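You operate a simulated robot arm through the tools that you are given. There is no shell and no other tool.

Carry out the task below with a simulated robot arm. There is one attempt and no reset: what you move stays moved.

JOB
Raise the lift and nest the loose empty tray on the pile.
Fine: switch the lift on, run it to mark 1, switch it off again; the tray sits down in the pile, the same way round; no egg cracks.

It is judged by the outcome, as a careful person would: the job done as asked, and still so three seconds after it is handed in. It fails if anything else is knocked over, pushed out of place, dropped, spilled or broken.

ROBOT AND FRAMES
A 6-joint arm with a two-finger gripper, fixed in place. Base frame: the origin is at the foot of the arm, x ahead of it, y to its left, z up. Lengths are in mm, angles in rad, forces in N, time in s.
Its first joint turns from -2.897 to 2.897 rad. Payload 2.45 kg.
The tool frame sits at the grasp point between the pads (the TCP): z along the fingers, y along the line on which they close. The tips reach 20 mm beyond it. The gripper opens to 140 mm. The gripper's body begins 168 mm behind the TCP.
Orientation is told as [roll, pitch, yaw] about the base's x, y, z axes, in that order, counted from this pose: with the fingers straight down and closing along the base's y, the tool's x points along the base's -x, its y along +y and its z along -z.

CONTROLS
- The arm moves only by the tool step_arm. Its argument "targets" is one flat list of numbers, 7 for each row, row after row: the turn, a rotation vector about the tool's x, y, z in rad, then the shift along the tool's x, y, z in m, then the gripper command, from -1 (fully open) to 1 (shut), values between in proportion. In form: [rx, ry, rz, x, y, z, gripper, rx, ry, rz, x, y, z, gripper, ...]. A call has 1 to 20 rows; each row shifts and turns the commanded pose from where the row before left it, along the tool's axes as they then stand. A row lasts 0.2 s, in which the tool goes at most 50 mm and 0.15 rad; a call with a longer step from one row to the next is refused whole, and so is a gripper value outside its range. A pose out of reach is approached as far as the arm can. The call stops where the force on the tool passes 90 N (or 10 N more than at its start, if that is more) or the arm is blocked; 0.2 s more then pass. Each finger travels about 45 mm/s and halts on what it meets, pressing with about 26 N; the grip force reading is that of the motor and also rises with nothing between the fingers. The clock runs only during rows and for 0.2 s after the last one: add rows that do not move to give the fingers time. The reply holds the time, the measured pose of the TCP, the force on the tool along the base axes, the opening and the grip force, in the units named above and with some noise, with the torque about the TCP (base axes, N m) and any sound that the robot's microphone picked up.
- Cameras (640 x 400 px; columns grow to the right, rows downward): "scene" is fixed at [49.2, -498.3, 1348.2]; the picture's right is [0.67, -0.74, 0.00], its down [-0.44, -0.40, -0.81] and it looks along [0.60, 0.54, -0.59] (base axes); focal length 338 px, centre (320, 200). "wrist" rides on the gripper at [78, 11, -209] in the tool frame; the picture's right is [-0.14, 0.99, 0.00], its down [-0.92, -0.13, -0.37] and it looks along [-0.37, -0.05, 0.93] (tool axes); focal length 280 px, centre (320, 200). There is no depth. A picture from a camera that has moved, and an enlarged one, comes with that camera's place and axes in the base frame and with its lens.
- get_image(camera): a new picture of that camera. It takes no simulated time.
- close_up(camera, box): a new picture of the part [left, top, right, bottom] of that camera's present view, enlarged. It takes no simulated time.
- job_done(): hands the job in; it is judged then, once.

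Places have to be worked out from the pictures, the camera data and where the tool is seen. Open the gripper and draw the arm clear of the work before you hand the job in, unless the task says otherwise.

The tools are called after "Emit:" as a command line: name --argument value ..., lists and objects as JSON in quotes. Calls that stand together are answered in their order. step_arm: Moves the arm, as the interface text tells. Its arguments: {"type":"object","properties":{"targets":{"type":"array","items":{"type":"number"}}},"required":["targets"]} The other tools are called the same way: get_image (camera) takes a picture; close_up (camera, box) takes an enlarged picture of a part of a camera's view; job_done () hands the job in.

At the start:

```text
clock: 0.0
ee_pos: [765.7, -215.8, 955.0]
tcp_rot: [0.0, 0.0, 0.001]
wrist_force: [0.1, -0.5, 0.1]
torque: [0.0, 0.04, 0.0]
grip_width: 140.0
finger_force: 0.1
```

scene: 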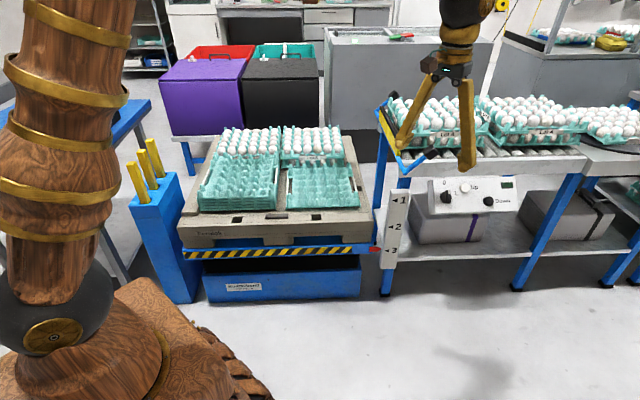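
wrist: 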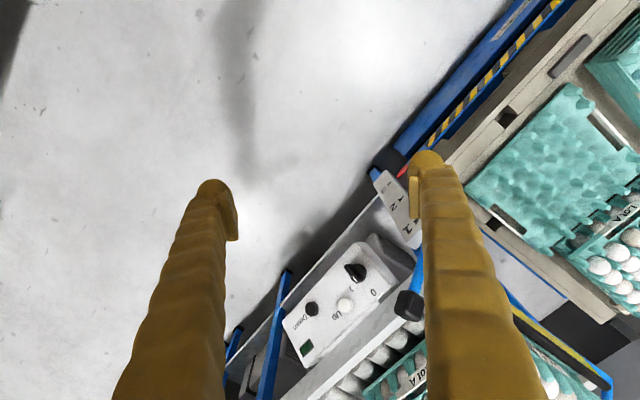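

I'll begin by looking closely at the lift, control box and trays.

Emit:
close_up --camera "scene" --box '[370, 160, 530, 260]'

Emit:
close_up --camera "scene" --box '[170, 110, 400, 254]'

Emit:
close_up --camera "wrist" --box '[260, 150, 460, 275]'

Emit:
close_up --camera "wrist" --box '[270, 220, 430, 370]'

```text
4.00 times, centred on (450, 210) of scene
camera zoom: at [49.2, -498.3, 1348.2], right [0.67, -0.74, 0.0], down [-0.44, -0.4, -0.81], along [0.6, 0.54, -0.59], focal length 1352 px, centre (-200, 160)
```

zoom: 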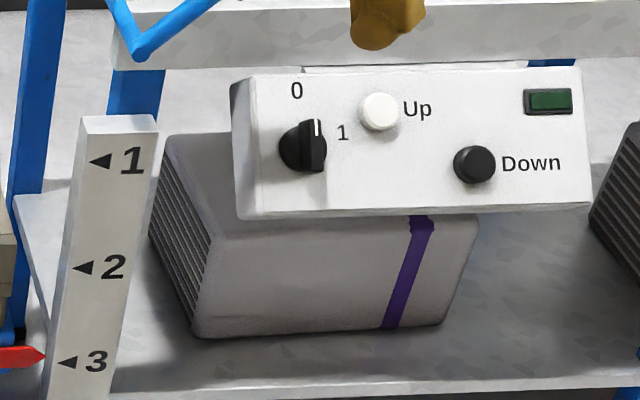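

```text
2.78 times, centred on (285, 182) of scene
camera zoom: at [49.2, -498.3, 1348.2], right [0.67, -0.74, 0.0], down [-0.44, -0.4, -0.81], along [0.6, 0.54, -0.59], focal length 939 px, centre (417, 250)
```

zoom: 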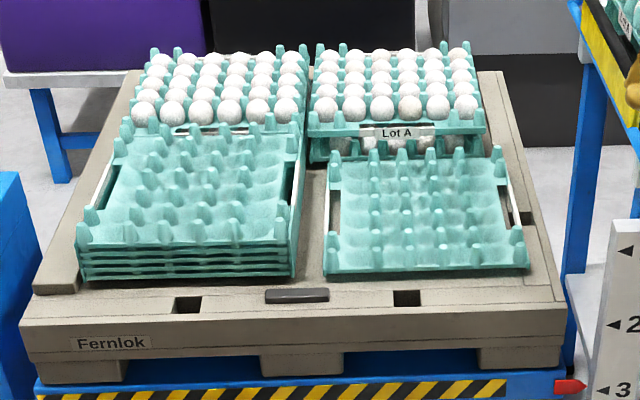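

```text
3.20 times, centred on (360, 212) of wrist
camera zoom: at [689.0, -204.9, 1163.7], right [0.14, 0.99, 0.0], down [0.92, -0.13, 0.37], along [0.37, -0.05, -0.93], focal length 897 px, centre (192, 160)
```

zoom: 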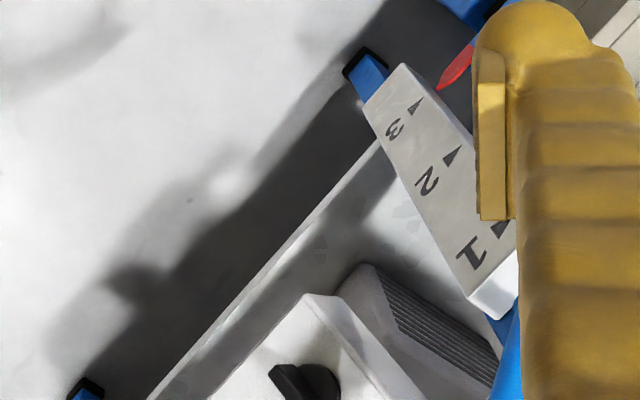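

```text
2.67 times, centred on (350, 295) of wrist
camera zoom: at [689.0, -204.9, 1163.7], right [0.14, 0.99, 0.0], down [0.92, -0.13, 0.37], along [0.37, -0.05, -0.93], focal length 748 px, centre (240, -53)
```

zoom: 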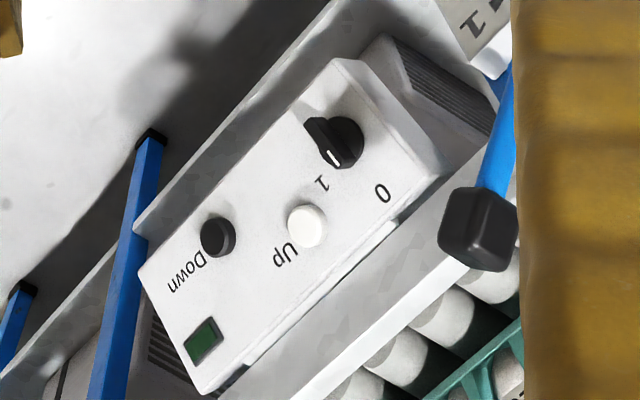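

The knob stripe looks to point at 0 (off); I place the knob near (1071,-173,652), Up near (1138,-211,672), with the panel facing about (-0.42,-0.42,0.8). I turn the tool to face the panel, still well clear of it, and part-close the fingers.

Emit:
step_arm --targets '[0, 0, -0.1309, 0, 0, 0, 0.2, 0, 0, -0.1309, 0, 0, 0, 0.2, 0, 0, -0.1309, 0, 0, 0, 0.2, 0, 0, -0.1309, 0, 0, 0, 0.2, 0, 0, -0.1309, 0, 0, 0, 0.2, 0, 0, -0.1309, 0, 0, 0, 0.2, 0, -0.128, 0, 0, 0, 0, 0.2, 0, -0.128, 0, 0, 0, 0, 0.2, 0, -0.128, 0, 0, 0, 0, 0.2, 0, -0.128, 0, 0, 0, 0, 0.2, 0, -0.128, 0, 0, 0, 0, 0.2, 0, 0, 0, 0, 0, 0, 0.2]'

```text
clock: 2.6
ee_pos: [766.4, -215.2, 954.5]
tcp_rot: [-0.001, -0.639, 0.785]
wrist_force: [-0.1, 0.1, 1.0]
torque: [0.03, 0.0, 0.04]
grip_width: 56.1
finger_force: 0.0
```

The orientation is right; I look at both cameras from here.

Emit:
get_image --camera "wrist"

Emit:
get_image --camera "scene"

```text
taken
camera wrist: at [627.0, -340.6, 1075.7], right [-0.62, 0.78, 0.08], down [0.46, 0.28, 0.85], along [0.64, 0.56, -0.53], focal length 280 px, centre (320, 200)
```

wrist: 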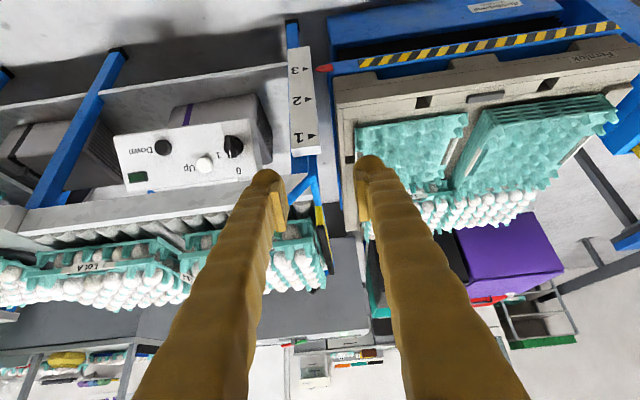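

```text
taken
```

scene: 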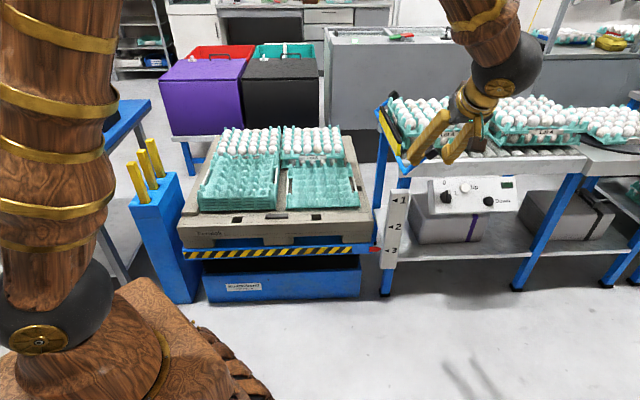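

Good view of both work areas; I zoom in on the panel, the scale and the trays.

Emit:
close_up --camera "wrist" --box '[100, 100, 260, 200]'

Emit:
close_up --camera "wrist" --box '[330, 60, 640, 250]'

Emit:
close_up --camera "wrist" --box '[260, 20, 380, 180]'

```text
4.00 times, centred on (180, 150) of wrist
camera zoom: at [627.0, -340.6, 1075.7], right [-0.62, 0.78, 0.08], down [0.46, 0.28, 0.85], along [0.64, 0.56, -0.53], focal length 1122 px, centre (880, 400)
```

zoom: 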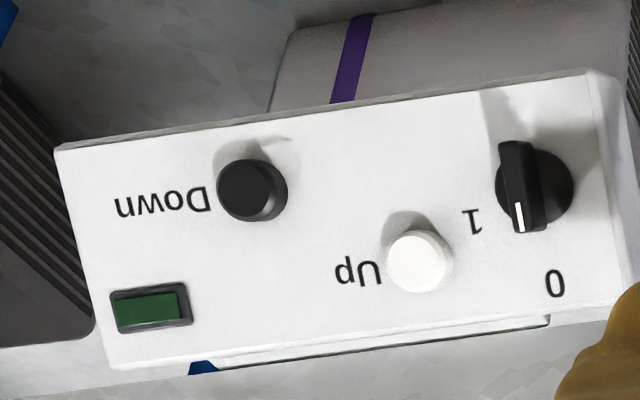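

```text
2.06 times, centred on (485, 155) of wrist
camera zoom: at [627.0, -340.6, 1075.7], right [-0.62, 0.78, 0.08], down [0.46, 0.28, 0.85], along [0.64, 0.56, -0.53], focal length 579 px, centre (-21, 293)
```

zoom: 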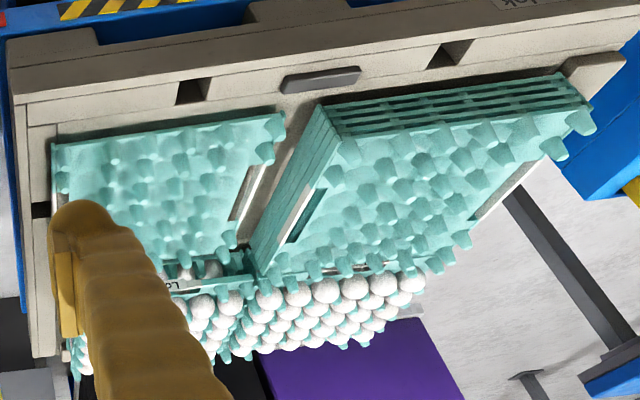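

```text
2.50 times, centred on (320, 100) of wrist
camera zoom: at [627.0, -340.6, 1075.7], right [-0.62, 0.78, 0.08], down [0.46, 0.28, 0.85], along [0.64, 0.56, -0.53], focal length 701 px, centre (320, 450)
```

zoom: 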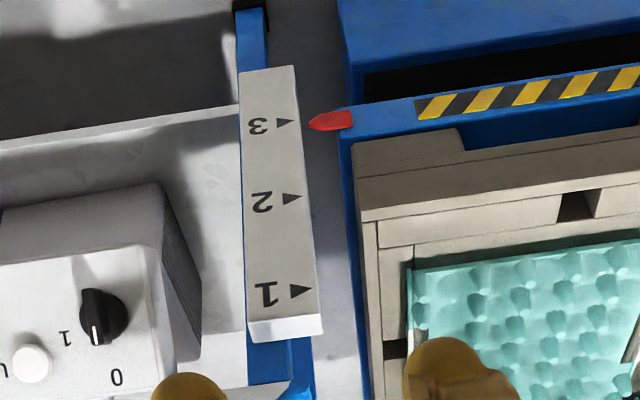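

Bar and white stripe point straight at 0. I move to about 150 mm off the knob along the panel normal for a closer measurement.

Emit:
step_arm --targets '[0, 0, 0, -0.0021, -0.0269, 0.0343, 0.2, 0, 0, 0, -0.0021, -0.0269, 0.0343, 0.2, 0, 0, 0, -0.0021, -0.0269, 0.0343, 0.2, 0, 0, 0, -0.0021, -0.0269, 0.0343, 0.2, 0, 0, 0, -0.0021, -0.0269, 0.0343, 0.2, 0, 0, 0, -0.0021, -0.0269, 0.0343, 0.2, 0, 0, 0, -0.0021, -0.0269, 0.0343, 0.2, 0, 0, 0, 0, 0, 0, 0.2]'

Emit:
get_image --camera "wrist"

Emit:
get_image --camera "scene"

```text
clock: 4.4
ee_pos: [1010.6, -238.1, 769.5]
tcp_rot: [0.0, -0.64, 0.785]
wrist_force: [-0.3, -0.5, 0.0]
torque: [-0.01, -0.04, 0.0]
grip_width: 56.2
finger_force: 0.0
```

```text
taken
camera wrist: at [870.9, -364.2, 891.5], right [-0.62, 0.78, 0.08], down [0.46, 0.28, 0.85], along [0.64, 0.56, -0.53], focal length 280 px, centre (320, 200)
```

wrist: 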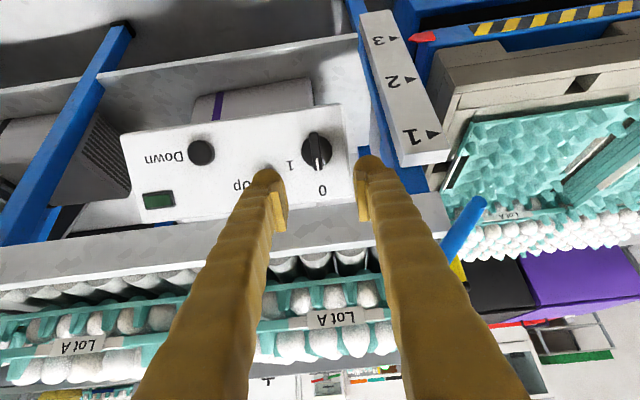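

```text
taken
```

scene: 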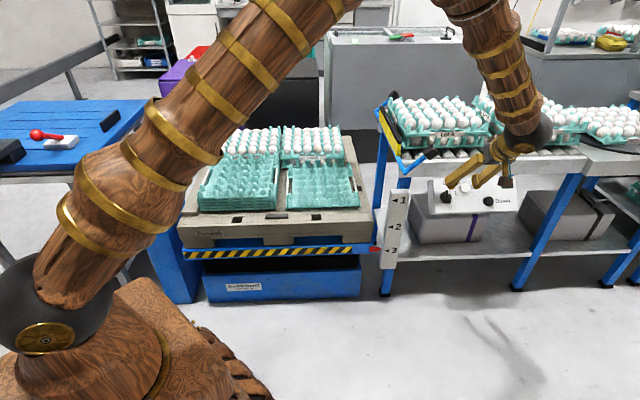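

I zoom in for an exact bearing to the knob.

Emit:
close_up --camera "wrist" --box '[230, 110, 390, 210]'

Emit:
close_up --camera "scene" --box '[400, 140, 560, 240]'

```text
4.00 times, centred on (310, 160) of wrist
camera zoom: at [870.9, -364.2, 891.5], right [-0.62, 0.78, 0.08], down [0.46, 0.28, 0.85], along [0.64, 0.56, -0.53], focal length 1122 px, centre (360, 360)
```

zoom: 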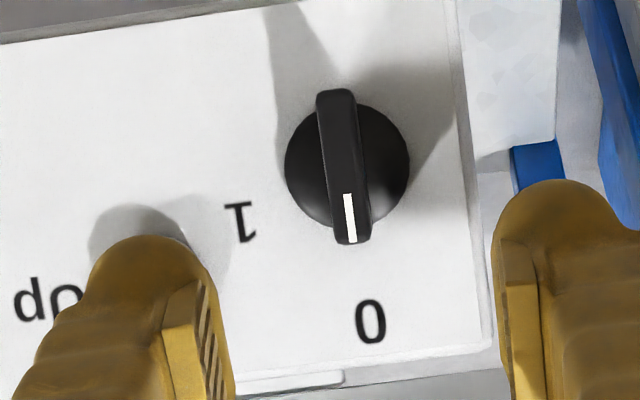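

```text
4.00 times, centred on (480, 190) of scene
camera zoom: at [49.2, -498.3, 1348.2], right [0.67, -0.74, 0.0], down [-0.44, -0.4, -0.81], along [0.6, 0.54, -0.59], focal length 1352 px, centre (-320, 240)
```

zoom: 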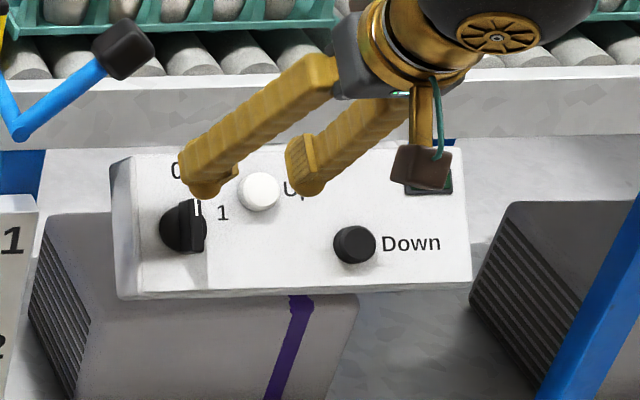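

Triangulated, the knob disc is at about (1086,-171,639), 165 mm along the tool axis and 6 mm off in -y; the bar is aligned with the fingers. I approach most of the way and check.

Emit:
step_arm --targets '[0, 0, 0, -0.0029, -0.0059, 0.02, 0.2, 0, 0, 0, 0, 0, 0.03, 0.2, 0, 0, 0, 0, 0, 0.03, 0.2, 0, 0, 0, 0, 0, 0.025, 0.2, 0, 0, 0, 0, 0, 0, 0.2]'

Emit:
close_up --camera "wrist" --box '[220, 110, 420, 235]'

Emit:
close_up --camera "scene" --box '[400, 140, 560, 240]'

```text
clock: 5.6
ee_pos: [1061.2, -196.9, 688.4]
tcp_rot: [0.0, -0.639, 0.786]
wrist_force: [0.9, 0.2, 0.5]
torque: [-0.03, 0.01, 0.02]
grip_width: 55.7
finger_force: 0.1
```

```text
3.20 times, centred on (320, 172) of wrist
camera zoom: at [920.8, -321.4, 809.4], right [-0.62, 0.78, 0.08], down [0.46, 0.28, 0.85], along [0.64, 0.56, -0.53], focal length 897 px, centre (320, 288)
```

zoom: 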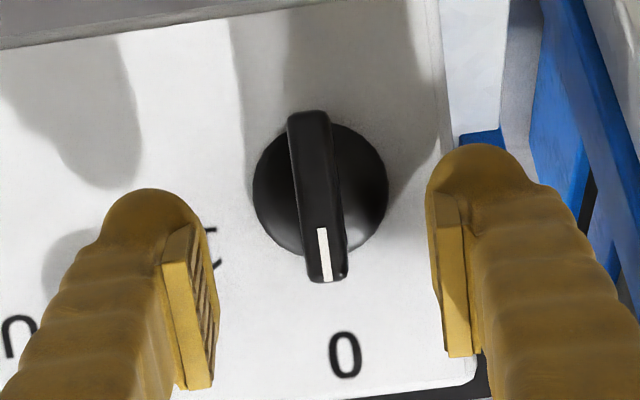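

```text
4.00 times, centred on (480, 190) of scene
camera zoom: at [49.2, -498.3, 1348.2], right [0.67, -0.74, 0.0], down [-0.44, -0.4, -0.81], along [0.6, 0.54, -0.59], focal length 1352 px, centre (-320, 240)
```

zoom: 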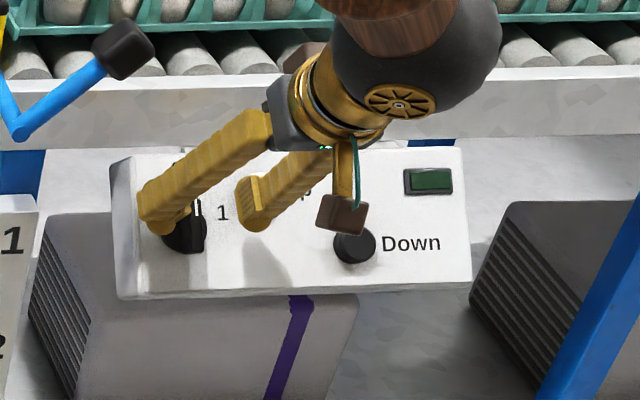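

The bar's raised top appears shifted relative to the disc, so the panel is steeper than I set (about 12° more). I back off 20 mm, tilt 0.2 rad more, recentre and look again.

Emit:
step_arm --targets '[0, 0, 0, 0, 0, -0.02, 0.2, 0, -0.1, 0, 0, 0, 0, 0.2, 0, -0.1, 0, 0, 0, 0, 0.2, 0, 0, 0, 0.015, 0, 0, 0.2, 0, 0, 0, 0, 0, 0, 0.2]'

Emit:
close_up --camera "wrist" --box '[220, 110, 420, 235]'

Emit:
get_image --camera "wrist"

```text
clock: 6.8
ee_pos: [1043.1, -211.6, 692.9]
tcp_rot: [0.001, -0.843, 0.785]
wrist_force: [-0.4, -1.4, -0.2]
torque: [0.03, 0.0, 0.0]
grip_width: 56.1
finger_force: 0.1
```

```text
3.20 times, centred on (320, 172) of wrist
camera zoom: at [890.0, -352.1, 774.3], right [-0.64, 0.77, 0.1], down [0.33, 0.15, 0.93], along [0.7, 0.63, -0.35], focal length 897 px, centre (320, 288)
```

zoom: 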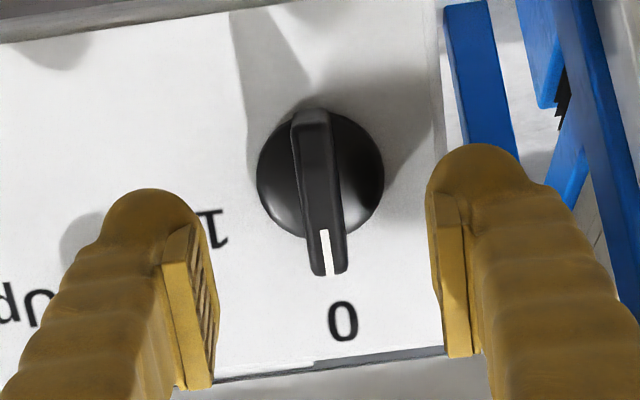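

```text
taken
camera wrist: at [890.0, -352.1, 774.3], right [-0.64, 0.77, 0.1], down [0.33, 0.15, 0.93], along [0.7, 0.63, -0.35], focal length 280 px, centre (320, 200)
```

wrist: 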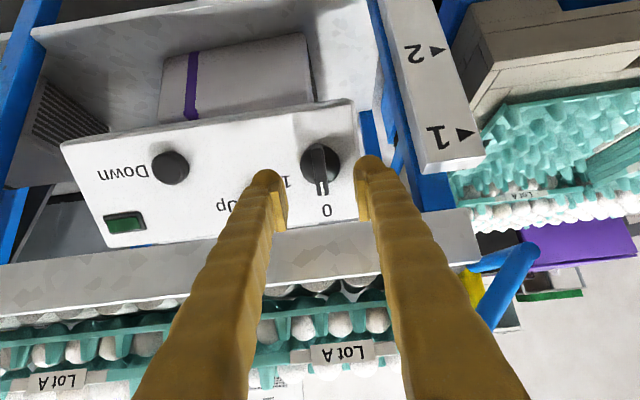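

Now the geometry agrees: disc ~80 mm ahead, centred within a few mm, bar top ~50 mm ahead. I advance 50 mm so the tips straddle the bar, and check before closing.

Emit:
step_arm --targets '[0, 0, 0, 0.003, 0, 0.015, 0.2, 0, 0, 0, 0, 0, 0.015, 0.2, 0, 0, 0, 0, 0, 0.01, 0.2, 0, 0, 0, 0, 0, 0.01, 0.2, 0, 0, 0, 0, 0, 0, 0.2]'

Emit:
close_up --camera "wrist" --box '[220, 90, 420, 215]'

Emit:
close_up --camera "scene" --box '[400, 140, 560, 240]'

```text
clock: 8.0
ee_pos: [1069.6, -188.3, 656.9]
tcp_rot: [-0.001, -0.84, 0.785]
wrist_force: [-0.1, 0.9, 0.4]
torque: [0.0, -0.03, 0.02]
grip_width: 56.1
finger_force: 0.1
```

```text
3.20 times, centred on (320, 152) of wrist
camera zoom: at [915.7, -327.4, 738.7], right [-0.64, 0.77, 0.1], down [0.33, 0.15, 0.93], along [0.7, 0.63, -0.35], focal length 897 px, centre (320, 352)
```

zoom: 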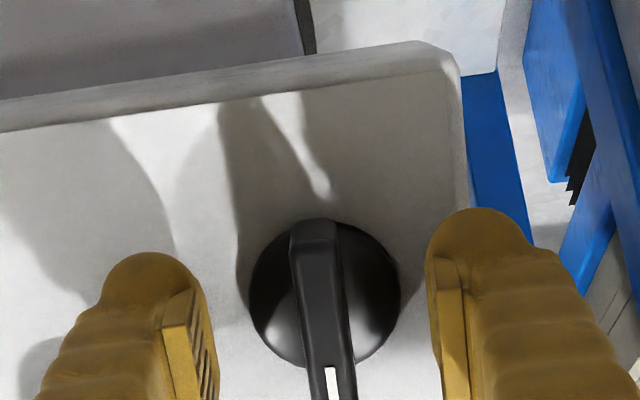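

```text
4.00 times, centred on (480, 190) of scene
camera zoom: at [49.2, -498.3, 1348.2], right [0.67, -0.74, 0.0], down [-0.44, -0.4, -0.81], along [0.6, 0.54, -0.59], focal length 1352 px, centre (-320, 240)
```

zoom: 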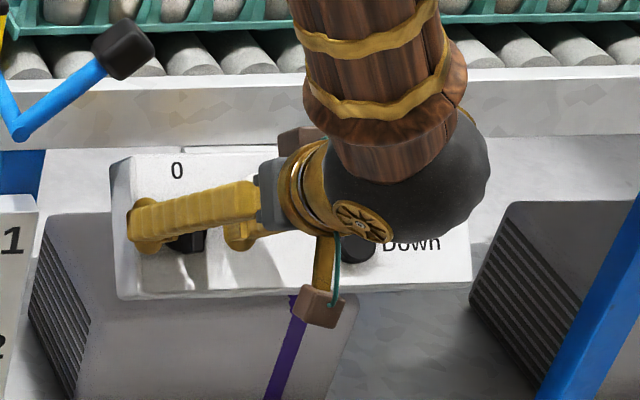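

The tips straddle the bar, 12 mm above the disc, centred. I close on the bar.

Emit:
step_arm --targets '[0, 0, 0, 0, 0, 0, 1, 0, 0, 0, 0, 0, 0, 1, 0, 0, 0, 0, 0, 0, 1, 0, 0, 0, 0, 0, 0, 1, 0, 0, 0, 0, 0, 0, 1]'

Emit:
close_up --camera "wrist" --box '[220, 90, 420, 215]'

```text
clock: 9.2
ee_pos: [1069.2, -187.4, 655.7]
tcp_rot: [0.002, -0.839, 0.785]
wrist_force: [-23.2, 15.4, 6.5]
torque: [0.2, 0.11, 0.18]
grip_width: 11.1
finger_force: 38.4
```

```text
3.20 times, centred on (320, 152) of wrist
camera zoom: at [915.2, -326.6, 738.4], right [-0.64, 0.76, 0.1], down [0.33, 0.15, 0.93], along [0.7, 0.63, -0.35], focal length 897 px, centre (320, 352)
```

zoom: 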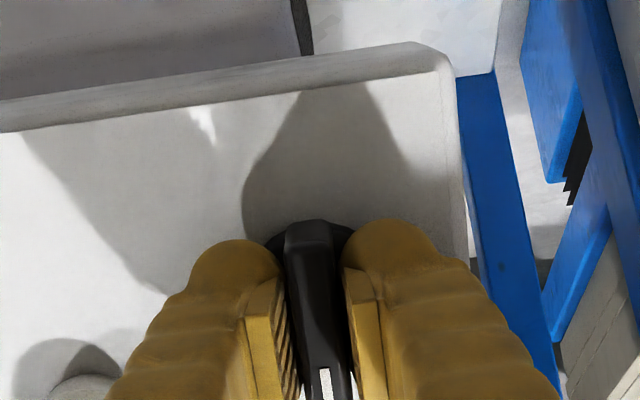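

The bar is gripped (11 mm) with a ~27 N side load along tool y, so I ease 1.5 mm that way, then begin turning clockwise in small steps.

Emit:
step_arm --targets '[0, 0, 0, 0, 0.0015, 0, 1, 0, 0, 0.06, 0, 0, 0, 1, 0, 0, 0.06, 0, 0, 0, 1, 0, 0, 0.06, 0, 0, 0, 1, 0, 0, 0.06, 0, 0, 0, 1, 0, 0, 0, 0, 0, 0, 1]'

```text
clock: 10.6
ee_pos: [1069.2, -187.2, 657.1]
tcp_rot: [0.259, -0.809, 0.432]
wrist_force: [30.2, 5.4, -19.9]
torque: [-0.05, -0.07, -0.09]
grip_width: 11.1
finger_force: 38.8
```

Turning, with moderate forces. I check how the knob follows.

Emit:
close_up --camera "wrist" --box '[220, 90, 420, 215]'

Emit:
close_up --camera "scene" --box '[400, 140, 560, 240]'

```text
3.20 times, centred on (320, 152) of wrist
camera zoom: at [904.1, -311.3, 742.2], right [-0.48, 0.83, 0.27], down [0.46, -0.03, 0.89], along [0.75, 0.55, -0.37], focal length 897 px, centre (320, 352)
```

zoom: 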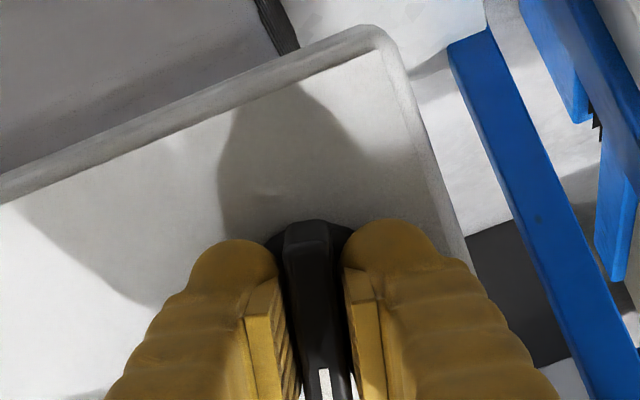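

```text
4.00 times, centred on (480, 190) of scene
camera zoom: at [49.2, -498.3, 1348.2], right [0.67, -0.74, 0.0], down [-0.44, -0.4, -0.81], along [0.6, 0.54, -0.59], focal length 1352 px, centre (-320, 240)
```

zoom: 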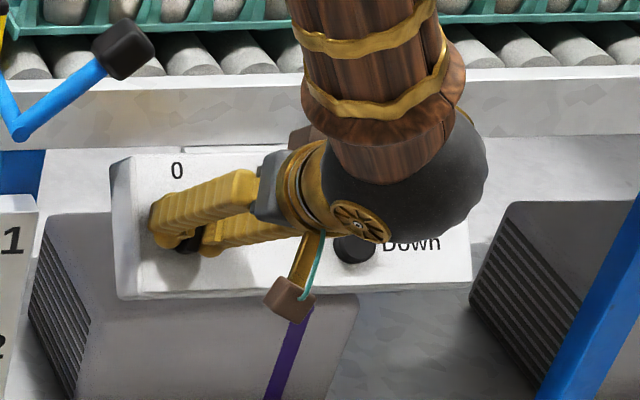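

The bar turns with the fingers. I continue in small steps, watching torque and sound.

Emit:
step_arm --targets '[0, 0, 0.06, 0, 0, 0, 1, 0, 0, 0.06, 0, 0, 0, 1, 0, 0, 0.06, 0, 0, 0, 1, 0, 0, 0.06, 0, 0, 0, 1, 0, 0, 0.06, 0, 0, 0, 1, 0, 0, 0.06, 0, 0, 0, 1, 0, 0, 0.06, 0, 0, 0, 1, 0, 0, 0.06, 0, 0, 0, 1, 0, 0, 0, 0, 0, 0, 1]'

Emit:
close_up --camera "scene" --box '[400, 140, 560, 240]'

```text
clock: 12.6
ee_pos: [1068.8, -188.1, 656.0]
tcp_rot: [0.633, -0.593, -0.135]
wrist_force: [35.4, -24.6, -25.2]
torque: [-0.3, -0.18, -0.27]
grip_width: 11.2
finger_force: 38.1
```

```text
4.00 times, centred on (480, 190) of scene
camera zoom: at [49.2, -498.3, 1348.2], right [0.67, -0.74, 0.0], down [-0.44, -0.4, -0.81], along [0.6, 0.54, -0.59], focal length 1352 px, centre (-320, 240)
```

zoom: 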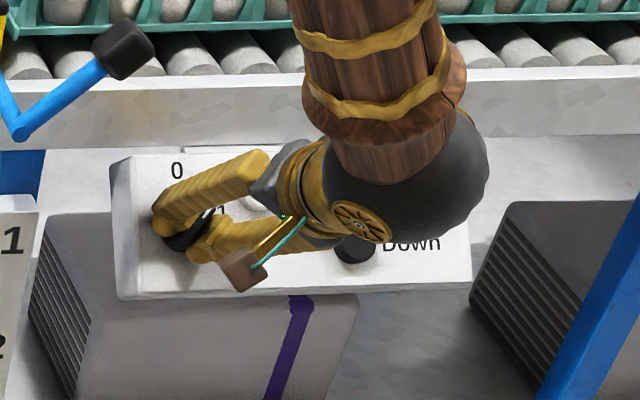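

About 41 N of side load along -y has built up as the axes differ slightly; I relieve it with a 2 mm shift and carry on turning.

Emit:
step_arm --targets '[0, 0, 0, -0.0005, -0.002, 0.0005, 1, 0, 0, 0.06, 0, 0, 0, 1, 0, 0, 0.06, 0, 0, 0, 1, 0, 0, 0.06, 0, 0, 0, 1, 0, 0, 0.06, 0, 0, 0, 1, 0, 0, 0, 0, 0, 0, 1]'

Emit:
get_image --camera "wrist"

Emit:
close_up --camera "scene" --box '[400, 140, 560, 240]'

```text
clock: 14.0
ee_pos: [1069.1, -188.4, 656.1]
tcp_rot: [0.743, -0.44, -0.349]
wrist_force: [-30.1, -16.4, 11.6]
torque: [-0.07, 0.18, 0.09]
grip_width: 10.9
finger_force: 38.1
```

```text
taken
camera wrist: at [893.1, -265.7, 769.8], right [0.1, 0.74, 0.66], down [0.59, -0.58, 0.56], along [0.8, 0.34, -0.5], focal length 280 px, centre (320, 200)
```

wrist: 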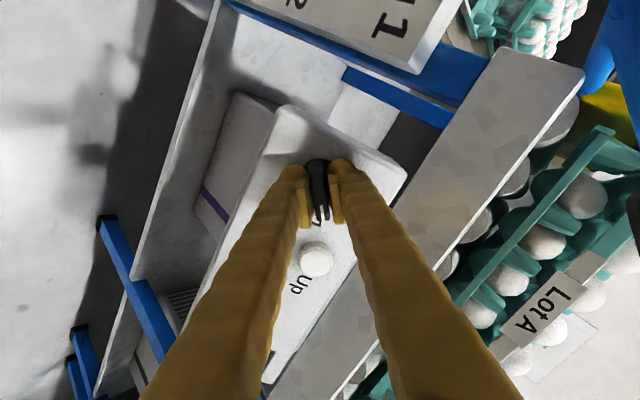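

```text
4.00 times, centred on (480, 190) of scene
camera zoom: at [49.2, -498.3, 1348.2], right [0.67, -0.74, 0.0], down [-0.44, -0.4, -0.81], along [0.6, 0.54, -0.59], focal length 1352 px, centre (-320, 240)
```

zoom: 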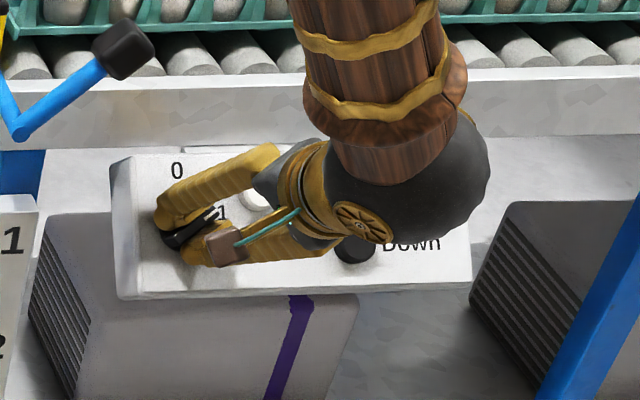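

The bar now points close to "1" with no resisting torque yet; I relieve the load and turn a bit more to feel for the stop.

Emit:
step_arm --targets '[0, 0, 0, 0.0003, 0.0006, -0.0005, 1, 0, 0, 0.06, 0, 0, 0, 1, 0, 0, 0.06, 0, 0, 0, 1, 0, 0, 0.0, 0, 0, 0, 1]'

Emit:
close_up --camera "wrist" --box '[220, 110, 420, 310]'

Emit:
close_up --camera "scene" --box '[400, 140, 560, 240]'

```text
clock: 15.0
ee_pos: [1068.3, -189.5, 656.9]
tcp_rot: [0.777, -0.357, -0.444]
wrist_force: [11.0, -13.0, -12.9]
torque: [-0.22, -0.11, -0.14]
grip_width: 11.0
finger_force: 38.2
```

```text
2.00 times, centred on (320, 210) of wrist
camera zoom: at [894.5, -258.8, 776.1], right [0.2, 0.69, 0.7], down [0.57, -0.66, 0.48], along [0.79, 0.3, -0.53], focal length 561 px, centre (320, 180)
```

zoom: 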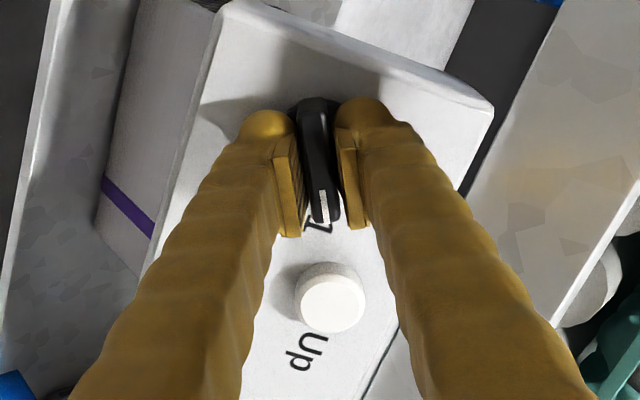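

```text
4.00 times, centred on (480, 190) of scene
camera zoom: at [49.2, -498.3, 1348.2], right [0.67, -0.74, 0.0], down [-0.44, -0.4, -0.81], along [0.6, 0.54, -0.59], focal length 1352 px, centre (-320, 240)
```

zoom: 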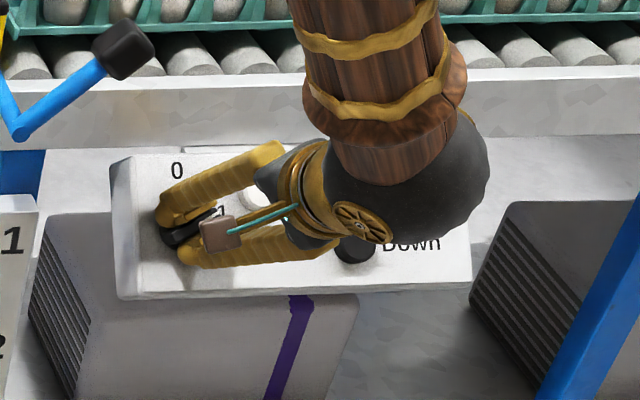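

The stripe is almost at "1", just a few degrees short; I turn a bit further and check torque.

Emit:
step_arm --targets '[0, 0, 0, -0.0002, -0.0006, 0, 1, 0, 0, 0.05, 0, 0, 0, 1, 0, 0, 0.05, 0, 0, 0, 1, 0, 0, 0.0, 0, 0, 0, 1]'

Emit:
close_up --camera "wrist" --box '[220, 110, 420, 310]'

```text
clock: 16.0
ee_pos: [1069.9, -188.4, 656.0]
tcp_rot: [0.801, -0.287, -0.518]
wrist_force: [10.5, -4.7, -11.4]
torque: [-0.12, 0.0, -0.07]
grip_width: 11.2
finger_force: 38.3
```

```text
2.00 times, centred on (320, 210) of wrist
camera zoom: at [896.3, -253.9, 781.6], right [0.28, 0.63, 0.72], down [0.55, -0.72, 0.42], along [0.79, 0.28, -0.55], focal length 561 px, centre (320, 180)
```

zoom: 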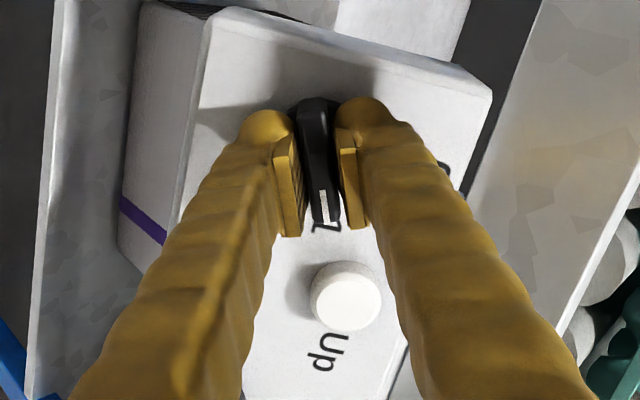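

The "1" label is now right under the stripe. I open, back straight off, and look at the knob and display.

Emit:
step_arm --targets '[0, 0, 0, 0, 0, 0, 0.2, 0, 0, 0, 0, 0, 0, 0.2, 0, 0, 0, 0, 0, 0, 0.2, 0, 0, 0, 0, 0, 0, 0.2, 0, 0, 0, 0, 0, -0.03, 0.2, 0, 0, 0, 0, 0, -0.04, 0.2, 0, 0, 0, 0, 0, -0.04, 0.2, 0, 0, 0, 0, 0, 0, 0.2]'

Emit:
get_image --camera "wrist"

Emit:
close_up --camera "scene" --box '[400, 140, 560, 240]'

```text
clock: 17.8
ee_pos: [1010.0, -245.8, 730.7]
tcp_rot: [0.802, -0.288, -0.518]
wrist_force: [-0.1, 0.7, 0.2]
torque: [-0.02, 0.0, -0.01]
grip_width: 55.9
finger_force: 0.0
```

```text
taken
camera wrist: at [838.2, -311.4, 855.1], right [0.28, 0.63, 0.72], down [0.55, -0.72, 0.42], along [0.79, 0.28, -0.55], focal length 280 px, centre (320, 200)
```

wrist: 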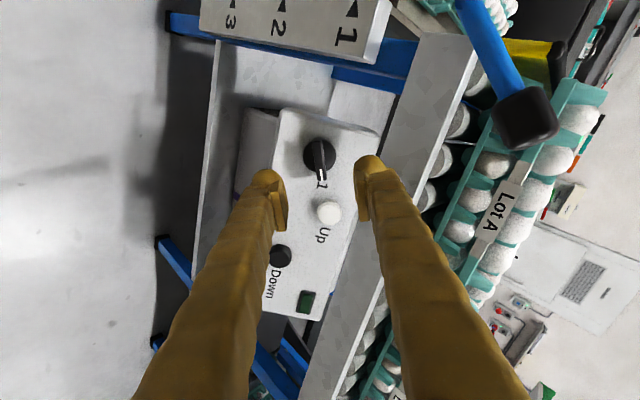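

```text
4.00 times, centred on (480, 190) of scene
camera zoom: at [49.2, -498.3, 1348.2], right [0.67, -0.74, 0.0], down [-0.44, -0.4, -0.81], along [0.6, 0.54, -0.59], focal length 1352 px, centre (-320, 240)
```

zoom: 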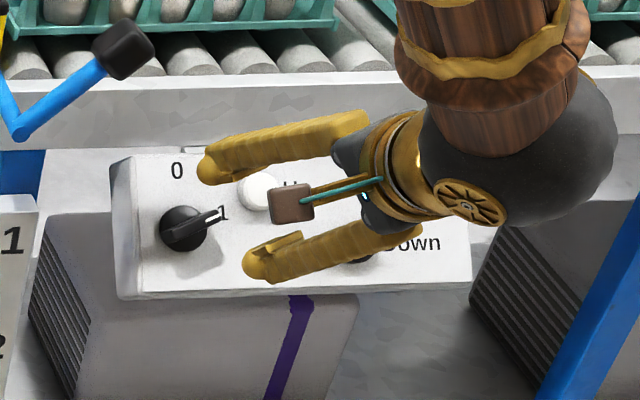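

Emit:
close_up --camera "wrist" --box '[250, 100, 410, 200]'

Emit:
close_up --camera "wrist" --box '[250, 190, 410, 330]'

```text
4.00 times, centred on (330, 150) of wrist
camera zoom: at [838.2, -311.4, 855.1], right [0.28, 0.63, 0.72], down [0.55, -0.72, 0.42], along [0.79, 0.28, -0.55], focal length 1122 px, centre (280, 400)
```

zoom: 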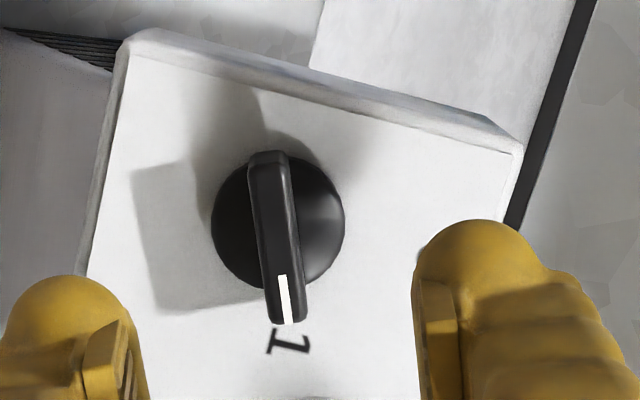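

```text
2.86 times, centred on (330, 260) of wrist
camera zoom: at [838.2, -311.4, 855.1], right [0.28, 0.63, 0.72], down [0.55, -0.72, 0.42], along [0.79, 0.28, -0.55], focal length 801 px, centre (291, 29)
```

zoom: 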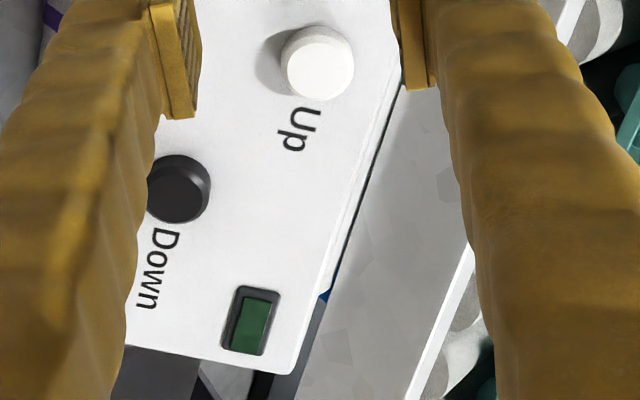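

The knob points at 1 within a few degrees; the indicator's state isn't clear, so I'll test with a short Up press. Up's cap is ~81 mm in tool -x, ~140 mm ahead; I close the fingers, move over it and come near.

Emit:
step_arm --targets '[0, 0, 0, -0.0404, 0.001, 0, 1, 0, 0, 0, -0.0404, 0.0007, 0, 1, 0, 0, 0, 0, 0, 0, 1, 0, 0, 0, 0, 0, 0.04, 1, 0, 0, 0, 0, 0, 0.04, 1, 0, 0, 0, 0, 0, 0.01, 1, 0, 0, 0, 0, 0, 0, 1]'

Emit:
get_image --camera "wrist"

Emit:
get_image --camera "scene"

```text
clock: 19.4
ee_pos: [1127.0, -237.5, 695.3]
tcp_rot: [0.801, -0.289, -0.519]
wrist_force: [0.3, 0.4, 0.5]
torque: [0.01, 0.02, -0.01]
grip_width: 0.0
finger_force: 26.3
```

```text
taken
camera wrist: at [954.4, -302.2, 820.0], right [0.28, 0.63, 0.72], down [0.55, -0.72, 0.42], along [0.79, 0.28, -0.55], focal length 280 px, centre (320, 200)
```

wrist: 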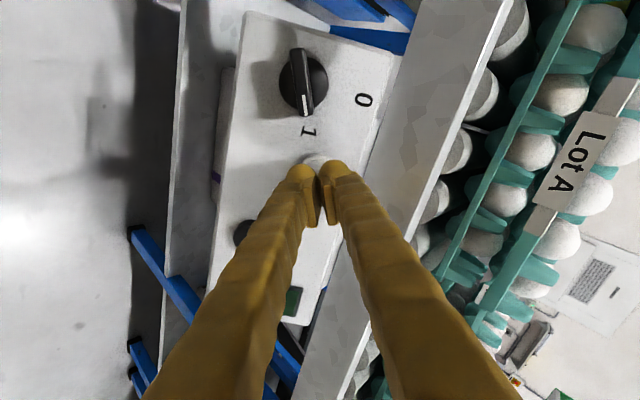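

```text
taken
```

scene: 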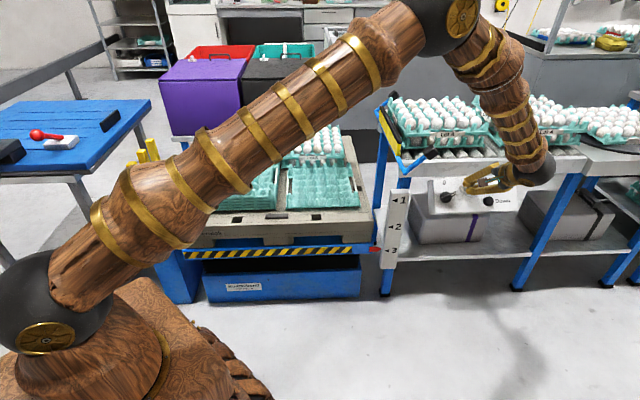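

The tips are over Up, ~30 mm short. I advance 24 mm slowly and read the force.

Emit:
step_arm --targets '[0, 0, 0, 0, 0, 0.006, 1, 0, 0, 0, 0, 0, 0.006, 1, 0, 0, 0, 0, 0, 0.006, 1, 0, 0, 0, 0, 0, 0.006, 1]'

Emit:
close_up --camera "scene" --box '[360, 140, 520, 260]'

Emit:
close_up --camera "wrist" --box '[240, 100, 400, 220]'

```text
clock: 20.4
ee_pos: [1139.4, -223.7, 678.2]
tcp_rot: [0.801, -0.288, -0.519]
wrist_force: [-3.0, -2.6, 2.6]
torque: [0.02, 0.02, 0.0]
grip_width: 6.0
finger_force: 29.7
heard: click
```

```text
3.33 times, centred on (440, 200) of scene
camera zoom: at [49.2, -498.3, 1348.2], right [0.67, -0.74, 0.0], down [-0.44, -0.4, -0.81], along [0.6, 0.54, -0.59], focal length 1126 px, centre (-80, 200)
```

zoom: 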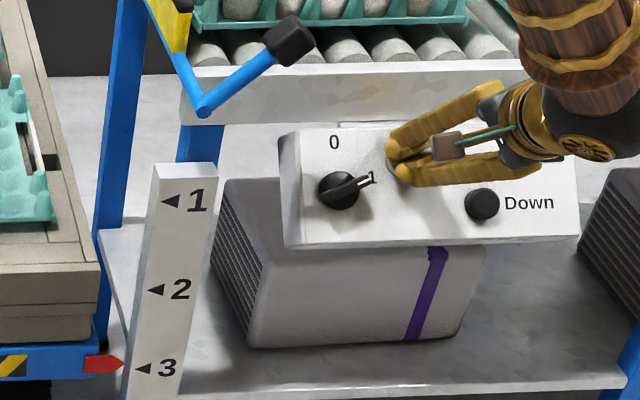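

```text
3.33 times, centred on (320, 160) of wrist
camera zoom: at [966.1, -289.4, 803.9], right [0.28, 0.63, 0.72], down [0.55, -0.72, 0.42], along [0.79, 0.28, -0.55], focal length 935 px, centre (320, 333)
```

zoom: 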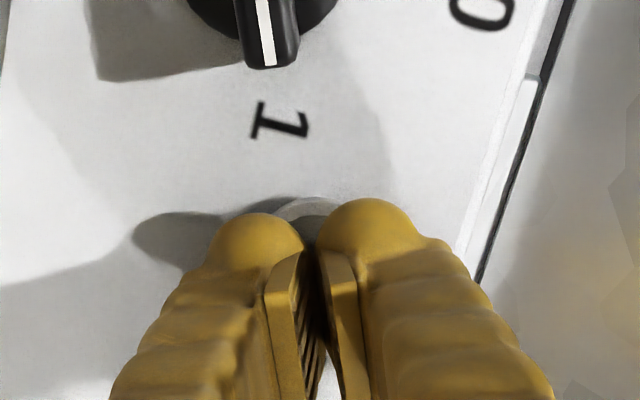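

A click at ~5 N: the button seems to be pressed. I hold for 0.6 s and see whether the pointer moves.

Emit:
step_arm --targets '[0, 0, 0, 0, 0, 0.001, 1, 0, 0, 0, 0, 0, 0, 1, 0, 0, 0, 0, 0, 0, 1]'

Emit:
close_up --camera "scene" --box '[360, 140, 520, 260]'

```text
clock: 21.2
ee_pos: [1140.2, -223.5, 678.5]
tcp_rot: [0.801, -0.287, -0.52]
wrist_force: [-5.0, -6.9, 6.5]
torque: [-0.06, 0.02, 0.07]
grip_width: 5.8
finger_force: 29.5
```

```text
3.33 times, centred on (440, 200) of scene
camera zoom: at [49.2, -498.3, 1348.2], right [0.67, -0.74, 0.0], down [-0.44, -0.4, -0.81], along [0.6, 0.54, -0.59], focal length 1126 px, centre (-80, 200)
```

zoom: 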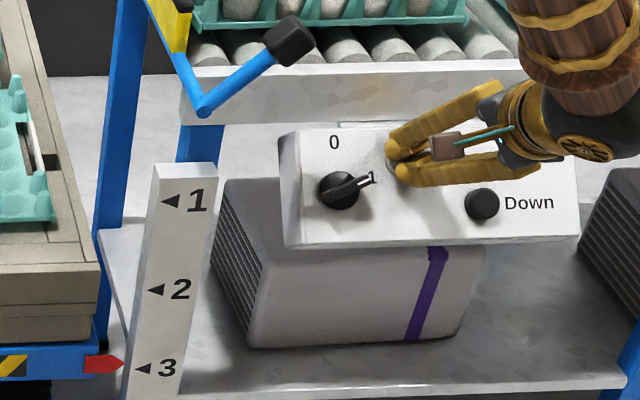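

No movement at ~11 N. I press a few mm deeper to be sure the button is fully in.

Emit:
step_arm --targets '[0, 0, 0, 0, 0, 0.003, 1, 0, 0, 0, 0, 0, 0.002, 1, 0, 0, 0, 0, 0, 0, 1, 0, 0, 0, 0, 0, 0, 1]'

Emit:
close_up --camera "scene" --box '[360, 140, 520, 260]'

Emit:
get_image --camera "wrist"

```text
clock: 22.2
ee_pos: [1141.6, -221.1, 675.4]
tcp_rot: [0.8, -0.287, -0.518]
wrist_force: [-31.4, -20.0, 27.6]
torque: [0.01, 0.26, 0.23]
grip_width: 5.8
finger_force: 29.7
```

```text
3.33 times, centred on (440, 200) of scene
camera zoom: at [49.2, -498.3, 1348.2], right [0.67, -0.74, 0.0], down [-0.44, -0.4, -0.81], along [0.6, 0.54, -0.59], focal length 1126 px, centre (-80, 200)
```

zoom: 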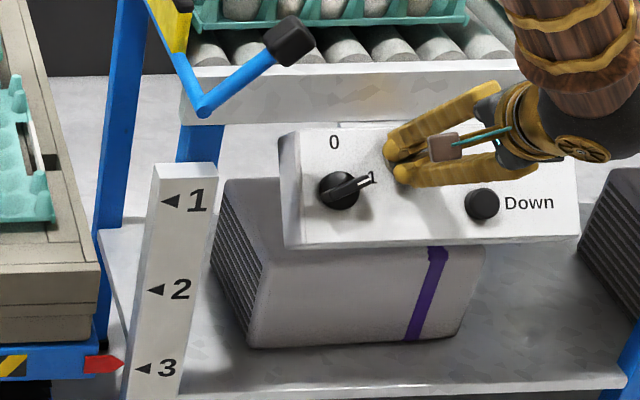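

```text
taken
camera wrist: at [968.8, -286.7, 800.4], right [0.28, 0.63, 0.72], down [0.55, -0.72, 0.42], along [0.79, 0.28, -0.55], focal length 280 px, centre (320, 200)
```

wrist: 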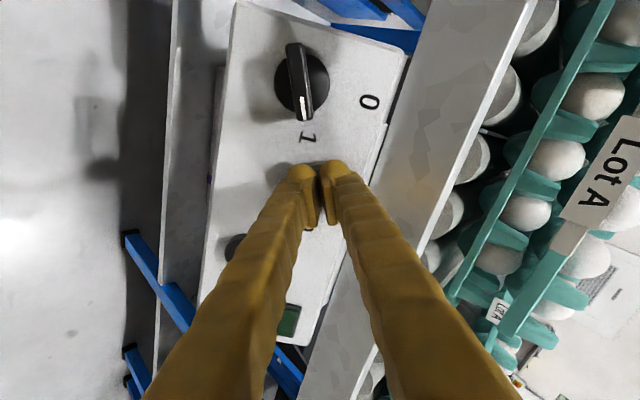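

The button is bottomed (46 N) with no motion, so the switch isn't actually on yet. I back off, return over the knob in the same orientation with fingers open, to turn it further.

Emit:
step_arm --targets '[0, 0, 0, 0, 0, -0.03, 1, 0, 0, 0, 0, 0, -0.04, 1, 0, 0, 0, 0.0404, -0.001, 0, 0.2, 0, 0, 0, 0.0404, -0.0007, 0, 0.2, 0, 0, 0, 0, 0, 0, 0.2, 0, 0, 0, 0, 0, 0, 0.2, 0, 0, 0, 0, 0, 0, 0.2]'

Emit:
close_up --camera "wrist" --box '[220, 90, 420, 215]'

```text
clock: 23.8
ee_pos: [1037.9, -220.4, 698.2]
tcp_rot: [0.801, -0.289, -0.518]
wrist_force: [0.7, -0.2, 0.5]
torque: [0.03, -0.01, 0.0]
grip_width: 55.9
finger_force: 0.1
```

```text
3.20 times, centred on (320, 152) of wrist
camera zoom: at [865.1, -285.3, 822.6], right [0.28, 0.63, 0.72], down [0.55, -0.72, 0.42], along [0.79, 0.28, -0.55], focal length 897 px, centre (320, 352)
```

zoom: 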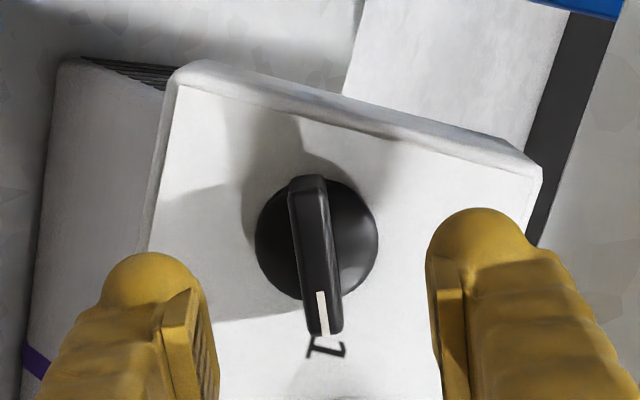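

Well centred on the knob. I advance, grip again and turn further while watching torque.

Emit:
step_arm --targets '[0, 0, 0, 0, 0, 0.03, 0.2, 0, 0, 0, 0, 0, 0.028, 0.2, 0, 0, 0, 0, 0, 0, 1, 0, 0, 0, 0, 0, 0, 1, 0, 0, 0, 0, 0, 0, 1, 0, 0, 0, 0, 0, 0, 1, 0, 0, 0, 0, 0, 0, 1, 0, 0, 0.05, 0, 0, 0, 1, 0, 0, 0.05, 0, 0, 0, 1, 0, 0, 0, 0, 0, 0, 1]'

Emit:
close_up --camera "wrist" --box '[220, 90, 420, 215]'

```text
clock: 26.0
ee_pos: [1066.9, -190.6, 657.1]
tcp_rot: [0.821, -0.215, -0.591]
wrist_force: [-2.8, -7.2, -5.0]
torque: [-0.06, 0.06, 0.03]
grip_width: 11.2
finger_force: 38.3
```

```text
3.20 times, centred on (320, 152) of wrist
camera zoom: at [897.7, -250.7, 789.2], right [0.36, 0.57, 0.74], down [0.52, -0.78, 0.35], along [0.77, 0.26, -0.58], focal length 897 px, centre (320, 352)
```

zoom: 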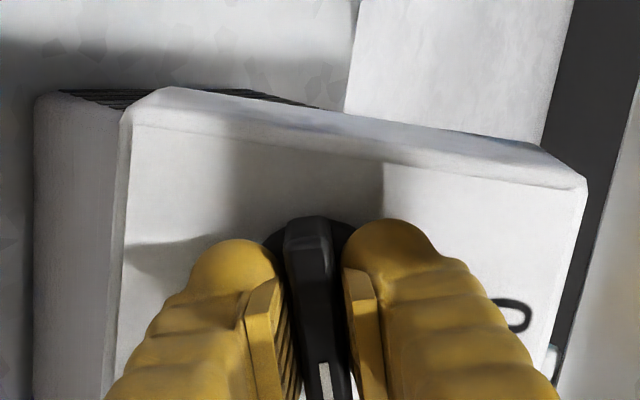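

Still turning freely with little torque (≈74°); I keep on in small steps.

Emit:
step_arm --targets '[0, 0, 0.05, 0, 0, 0, 1, 0, 0, 0.05, 0, 0, 0, 1, 0, 0, 0, 0, 0, 0, 1]'

Emit:
close_up --camera "wrist" --box '[220, 110, 420, 310]'

```text
clock: 26.8
ee_pos: [1067.4, -189.6, 657.8]
tcp_rot: [0.831, -0.143, -0.658]
wrist_force: [-11.6, -12.7, -1.0]
torque: [-0.06, 0.12, 0.07]
grip_width: 11.4
finger_force: 38.3
```

```text
2.00 times, centred on (320, 210) of wrist
camera zoom: at [900.7, -246.5, 794.8], right [0.43, 0.51, 0.74], down [0.48, -0.83, 0.28], along [0.76, 0.24, -0.61], focal length 561 px, centre (320, 180)
```

zoom: 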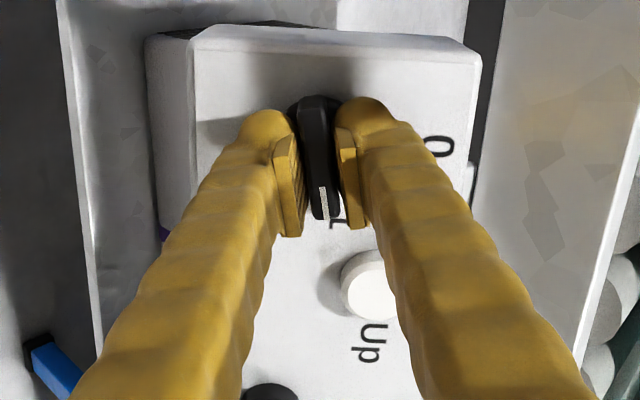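

Now about 80°, slightly past the label, with no stop felt. I go on toward 90°+.

Emit:
step_arm --targets '[0, 0, 0, 0, -0.0005, 0, 1, 0, 0, 0.05, 0, 0, 0, 1, 0, 0, 0.05, 0, 0, 0, 1, 0, 0, 0.05, 0, 0, 0, 1, 0, 0, 0.05, 0, 0, 0, 1, 0, 0, 0, 0, 0, 0, 1]'

Emit:
close_up --camera "wrist" --box '[220, 110, 420, 310]'

```text
clock: 28.2
ee_pos: [1067.0, -190.4, 658.0]
tcp_rot: [0.839, 0.007, -0.792]
wrist_force: [0.6, -12.4, 1.8]
torque: [-0.23, -0.17, 0.07]
grip_width: 11.5
finger_force: 38.0
```

```text
2.00 times, centred on (320, 210) of wrist
camera zoom: at [908.5, -239.8, 806.1], right [0.57, 0.36, 0.74], down [0.39, -0.91, 0.15], along [0.72, 0.21, -0.66], focal length 561 px, centre (320, 180)
```

zoom: 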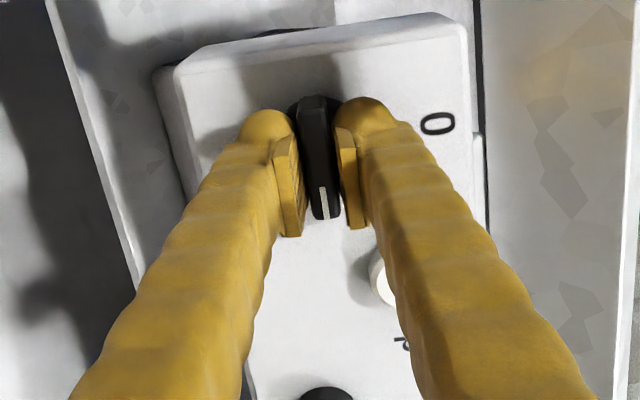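

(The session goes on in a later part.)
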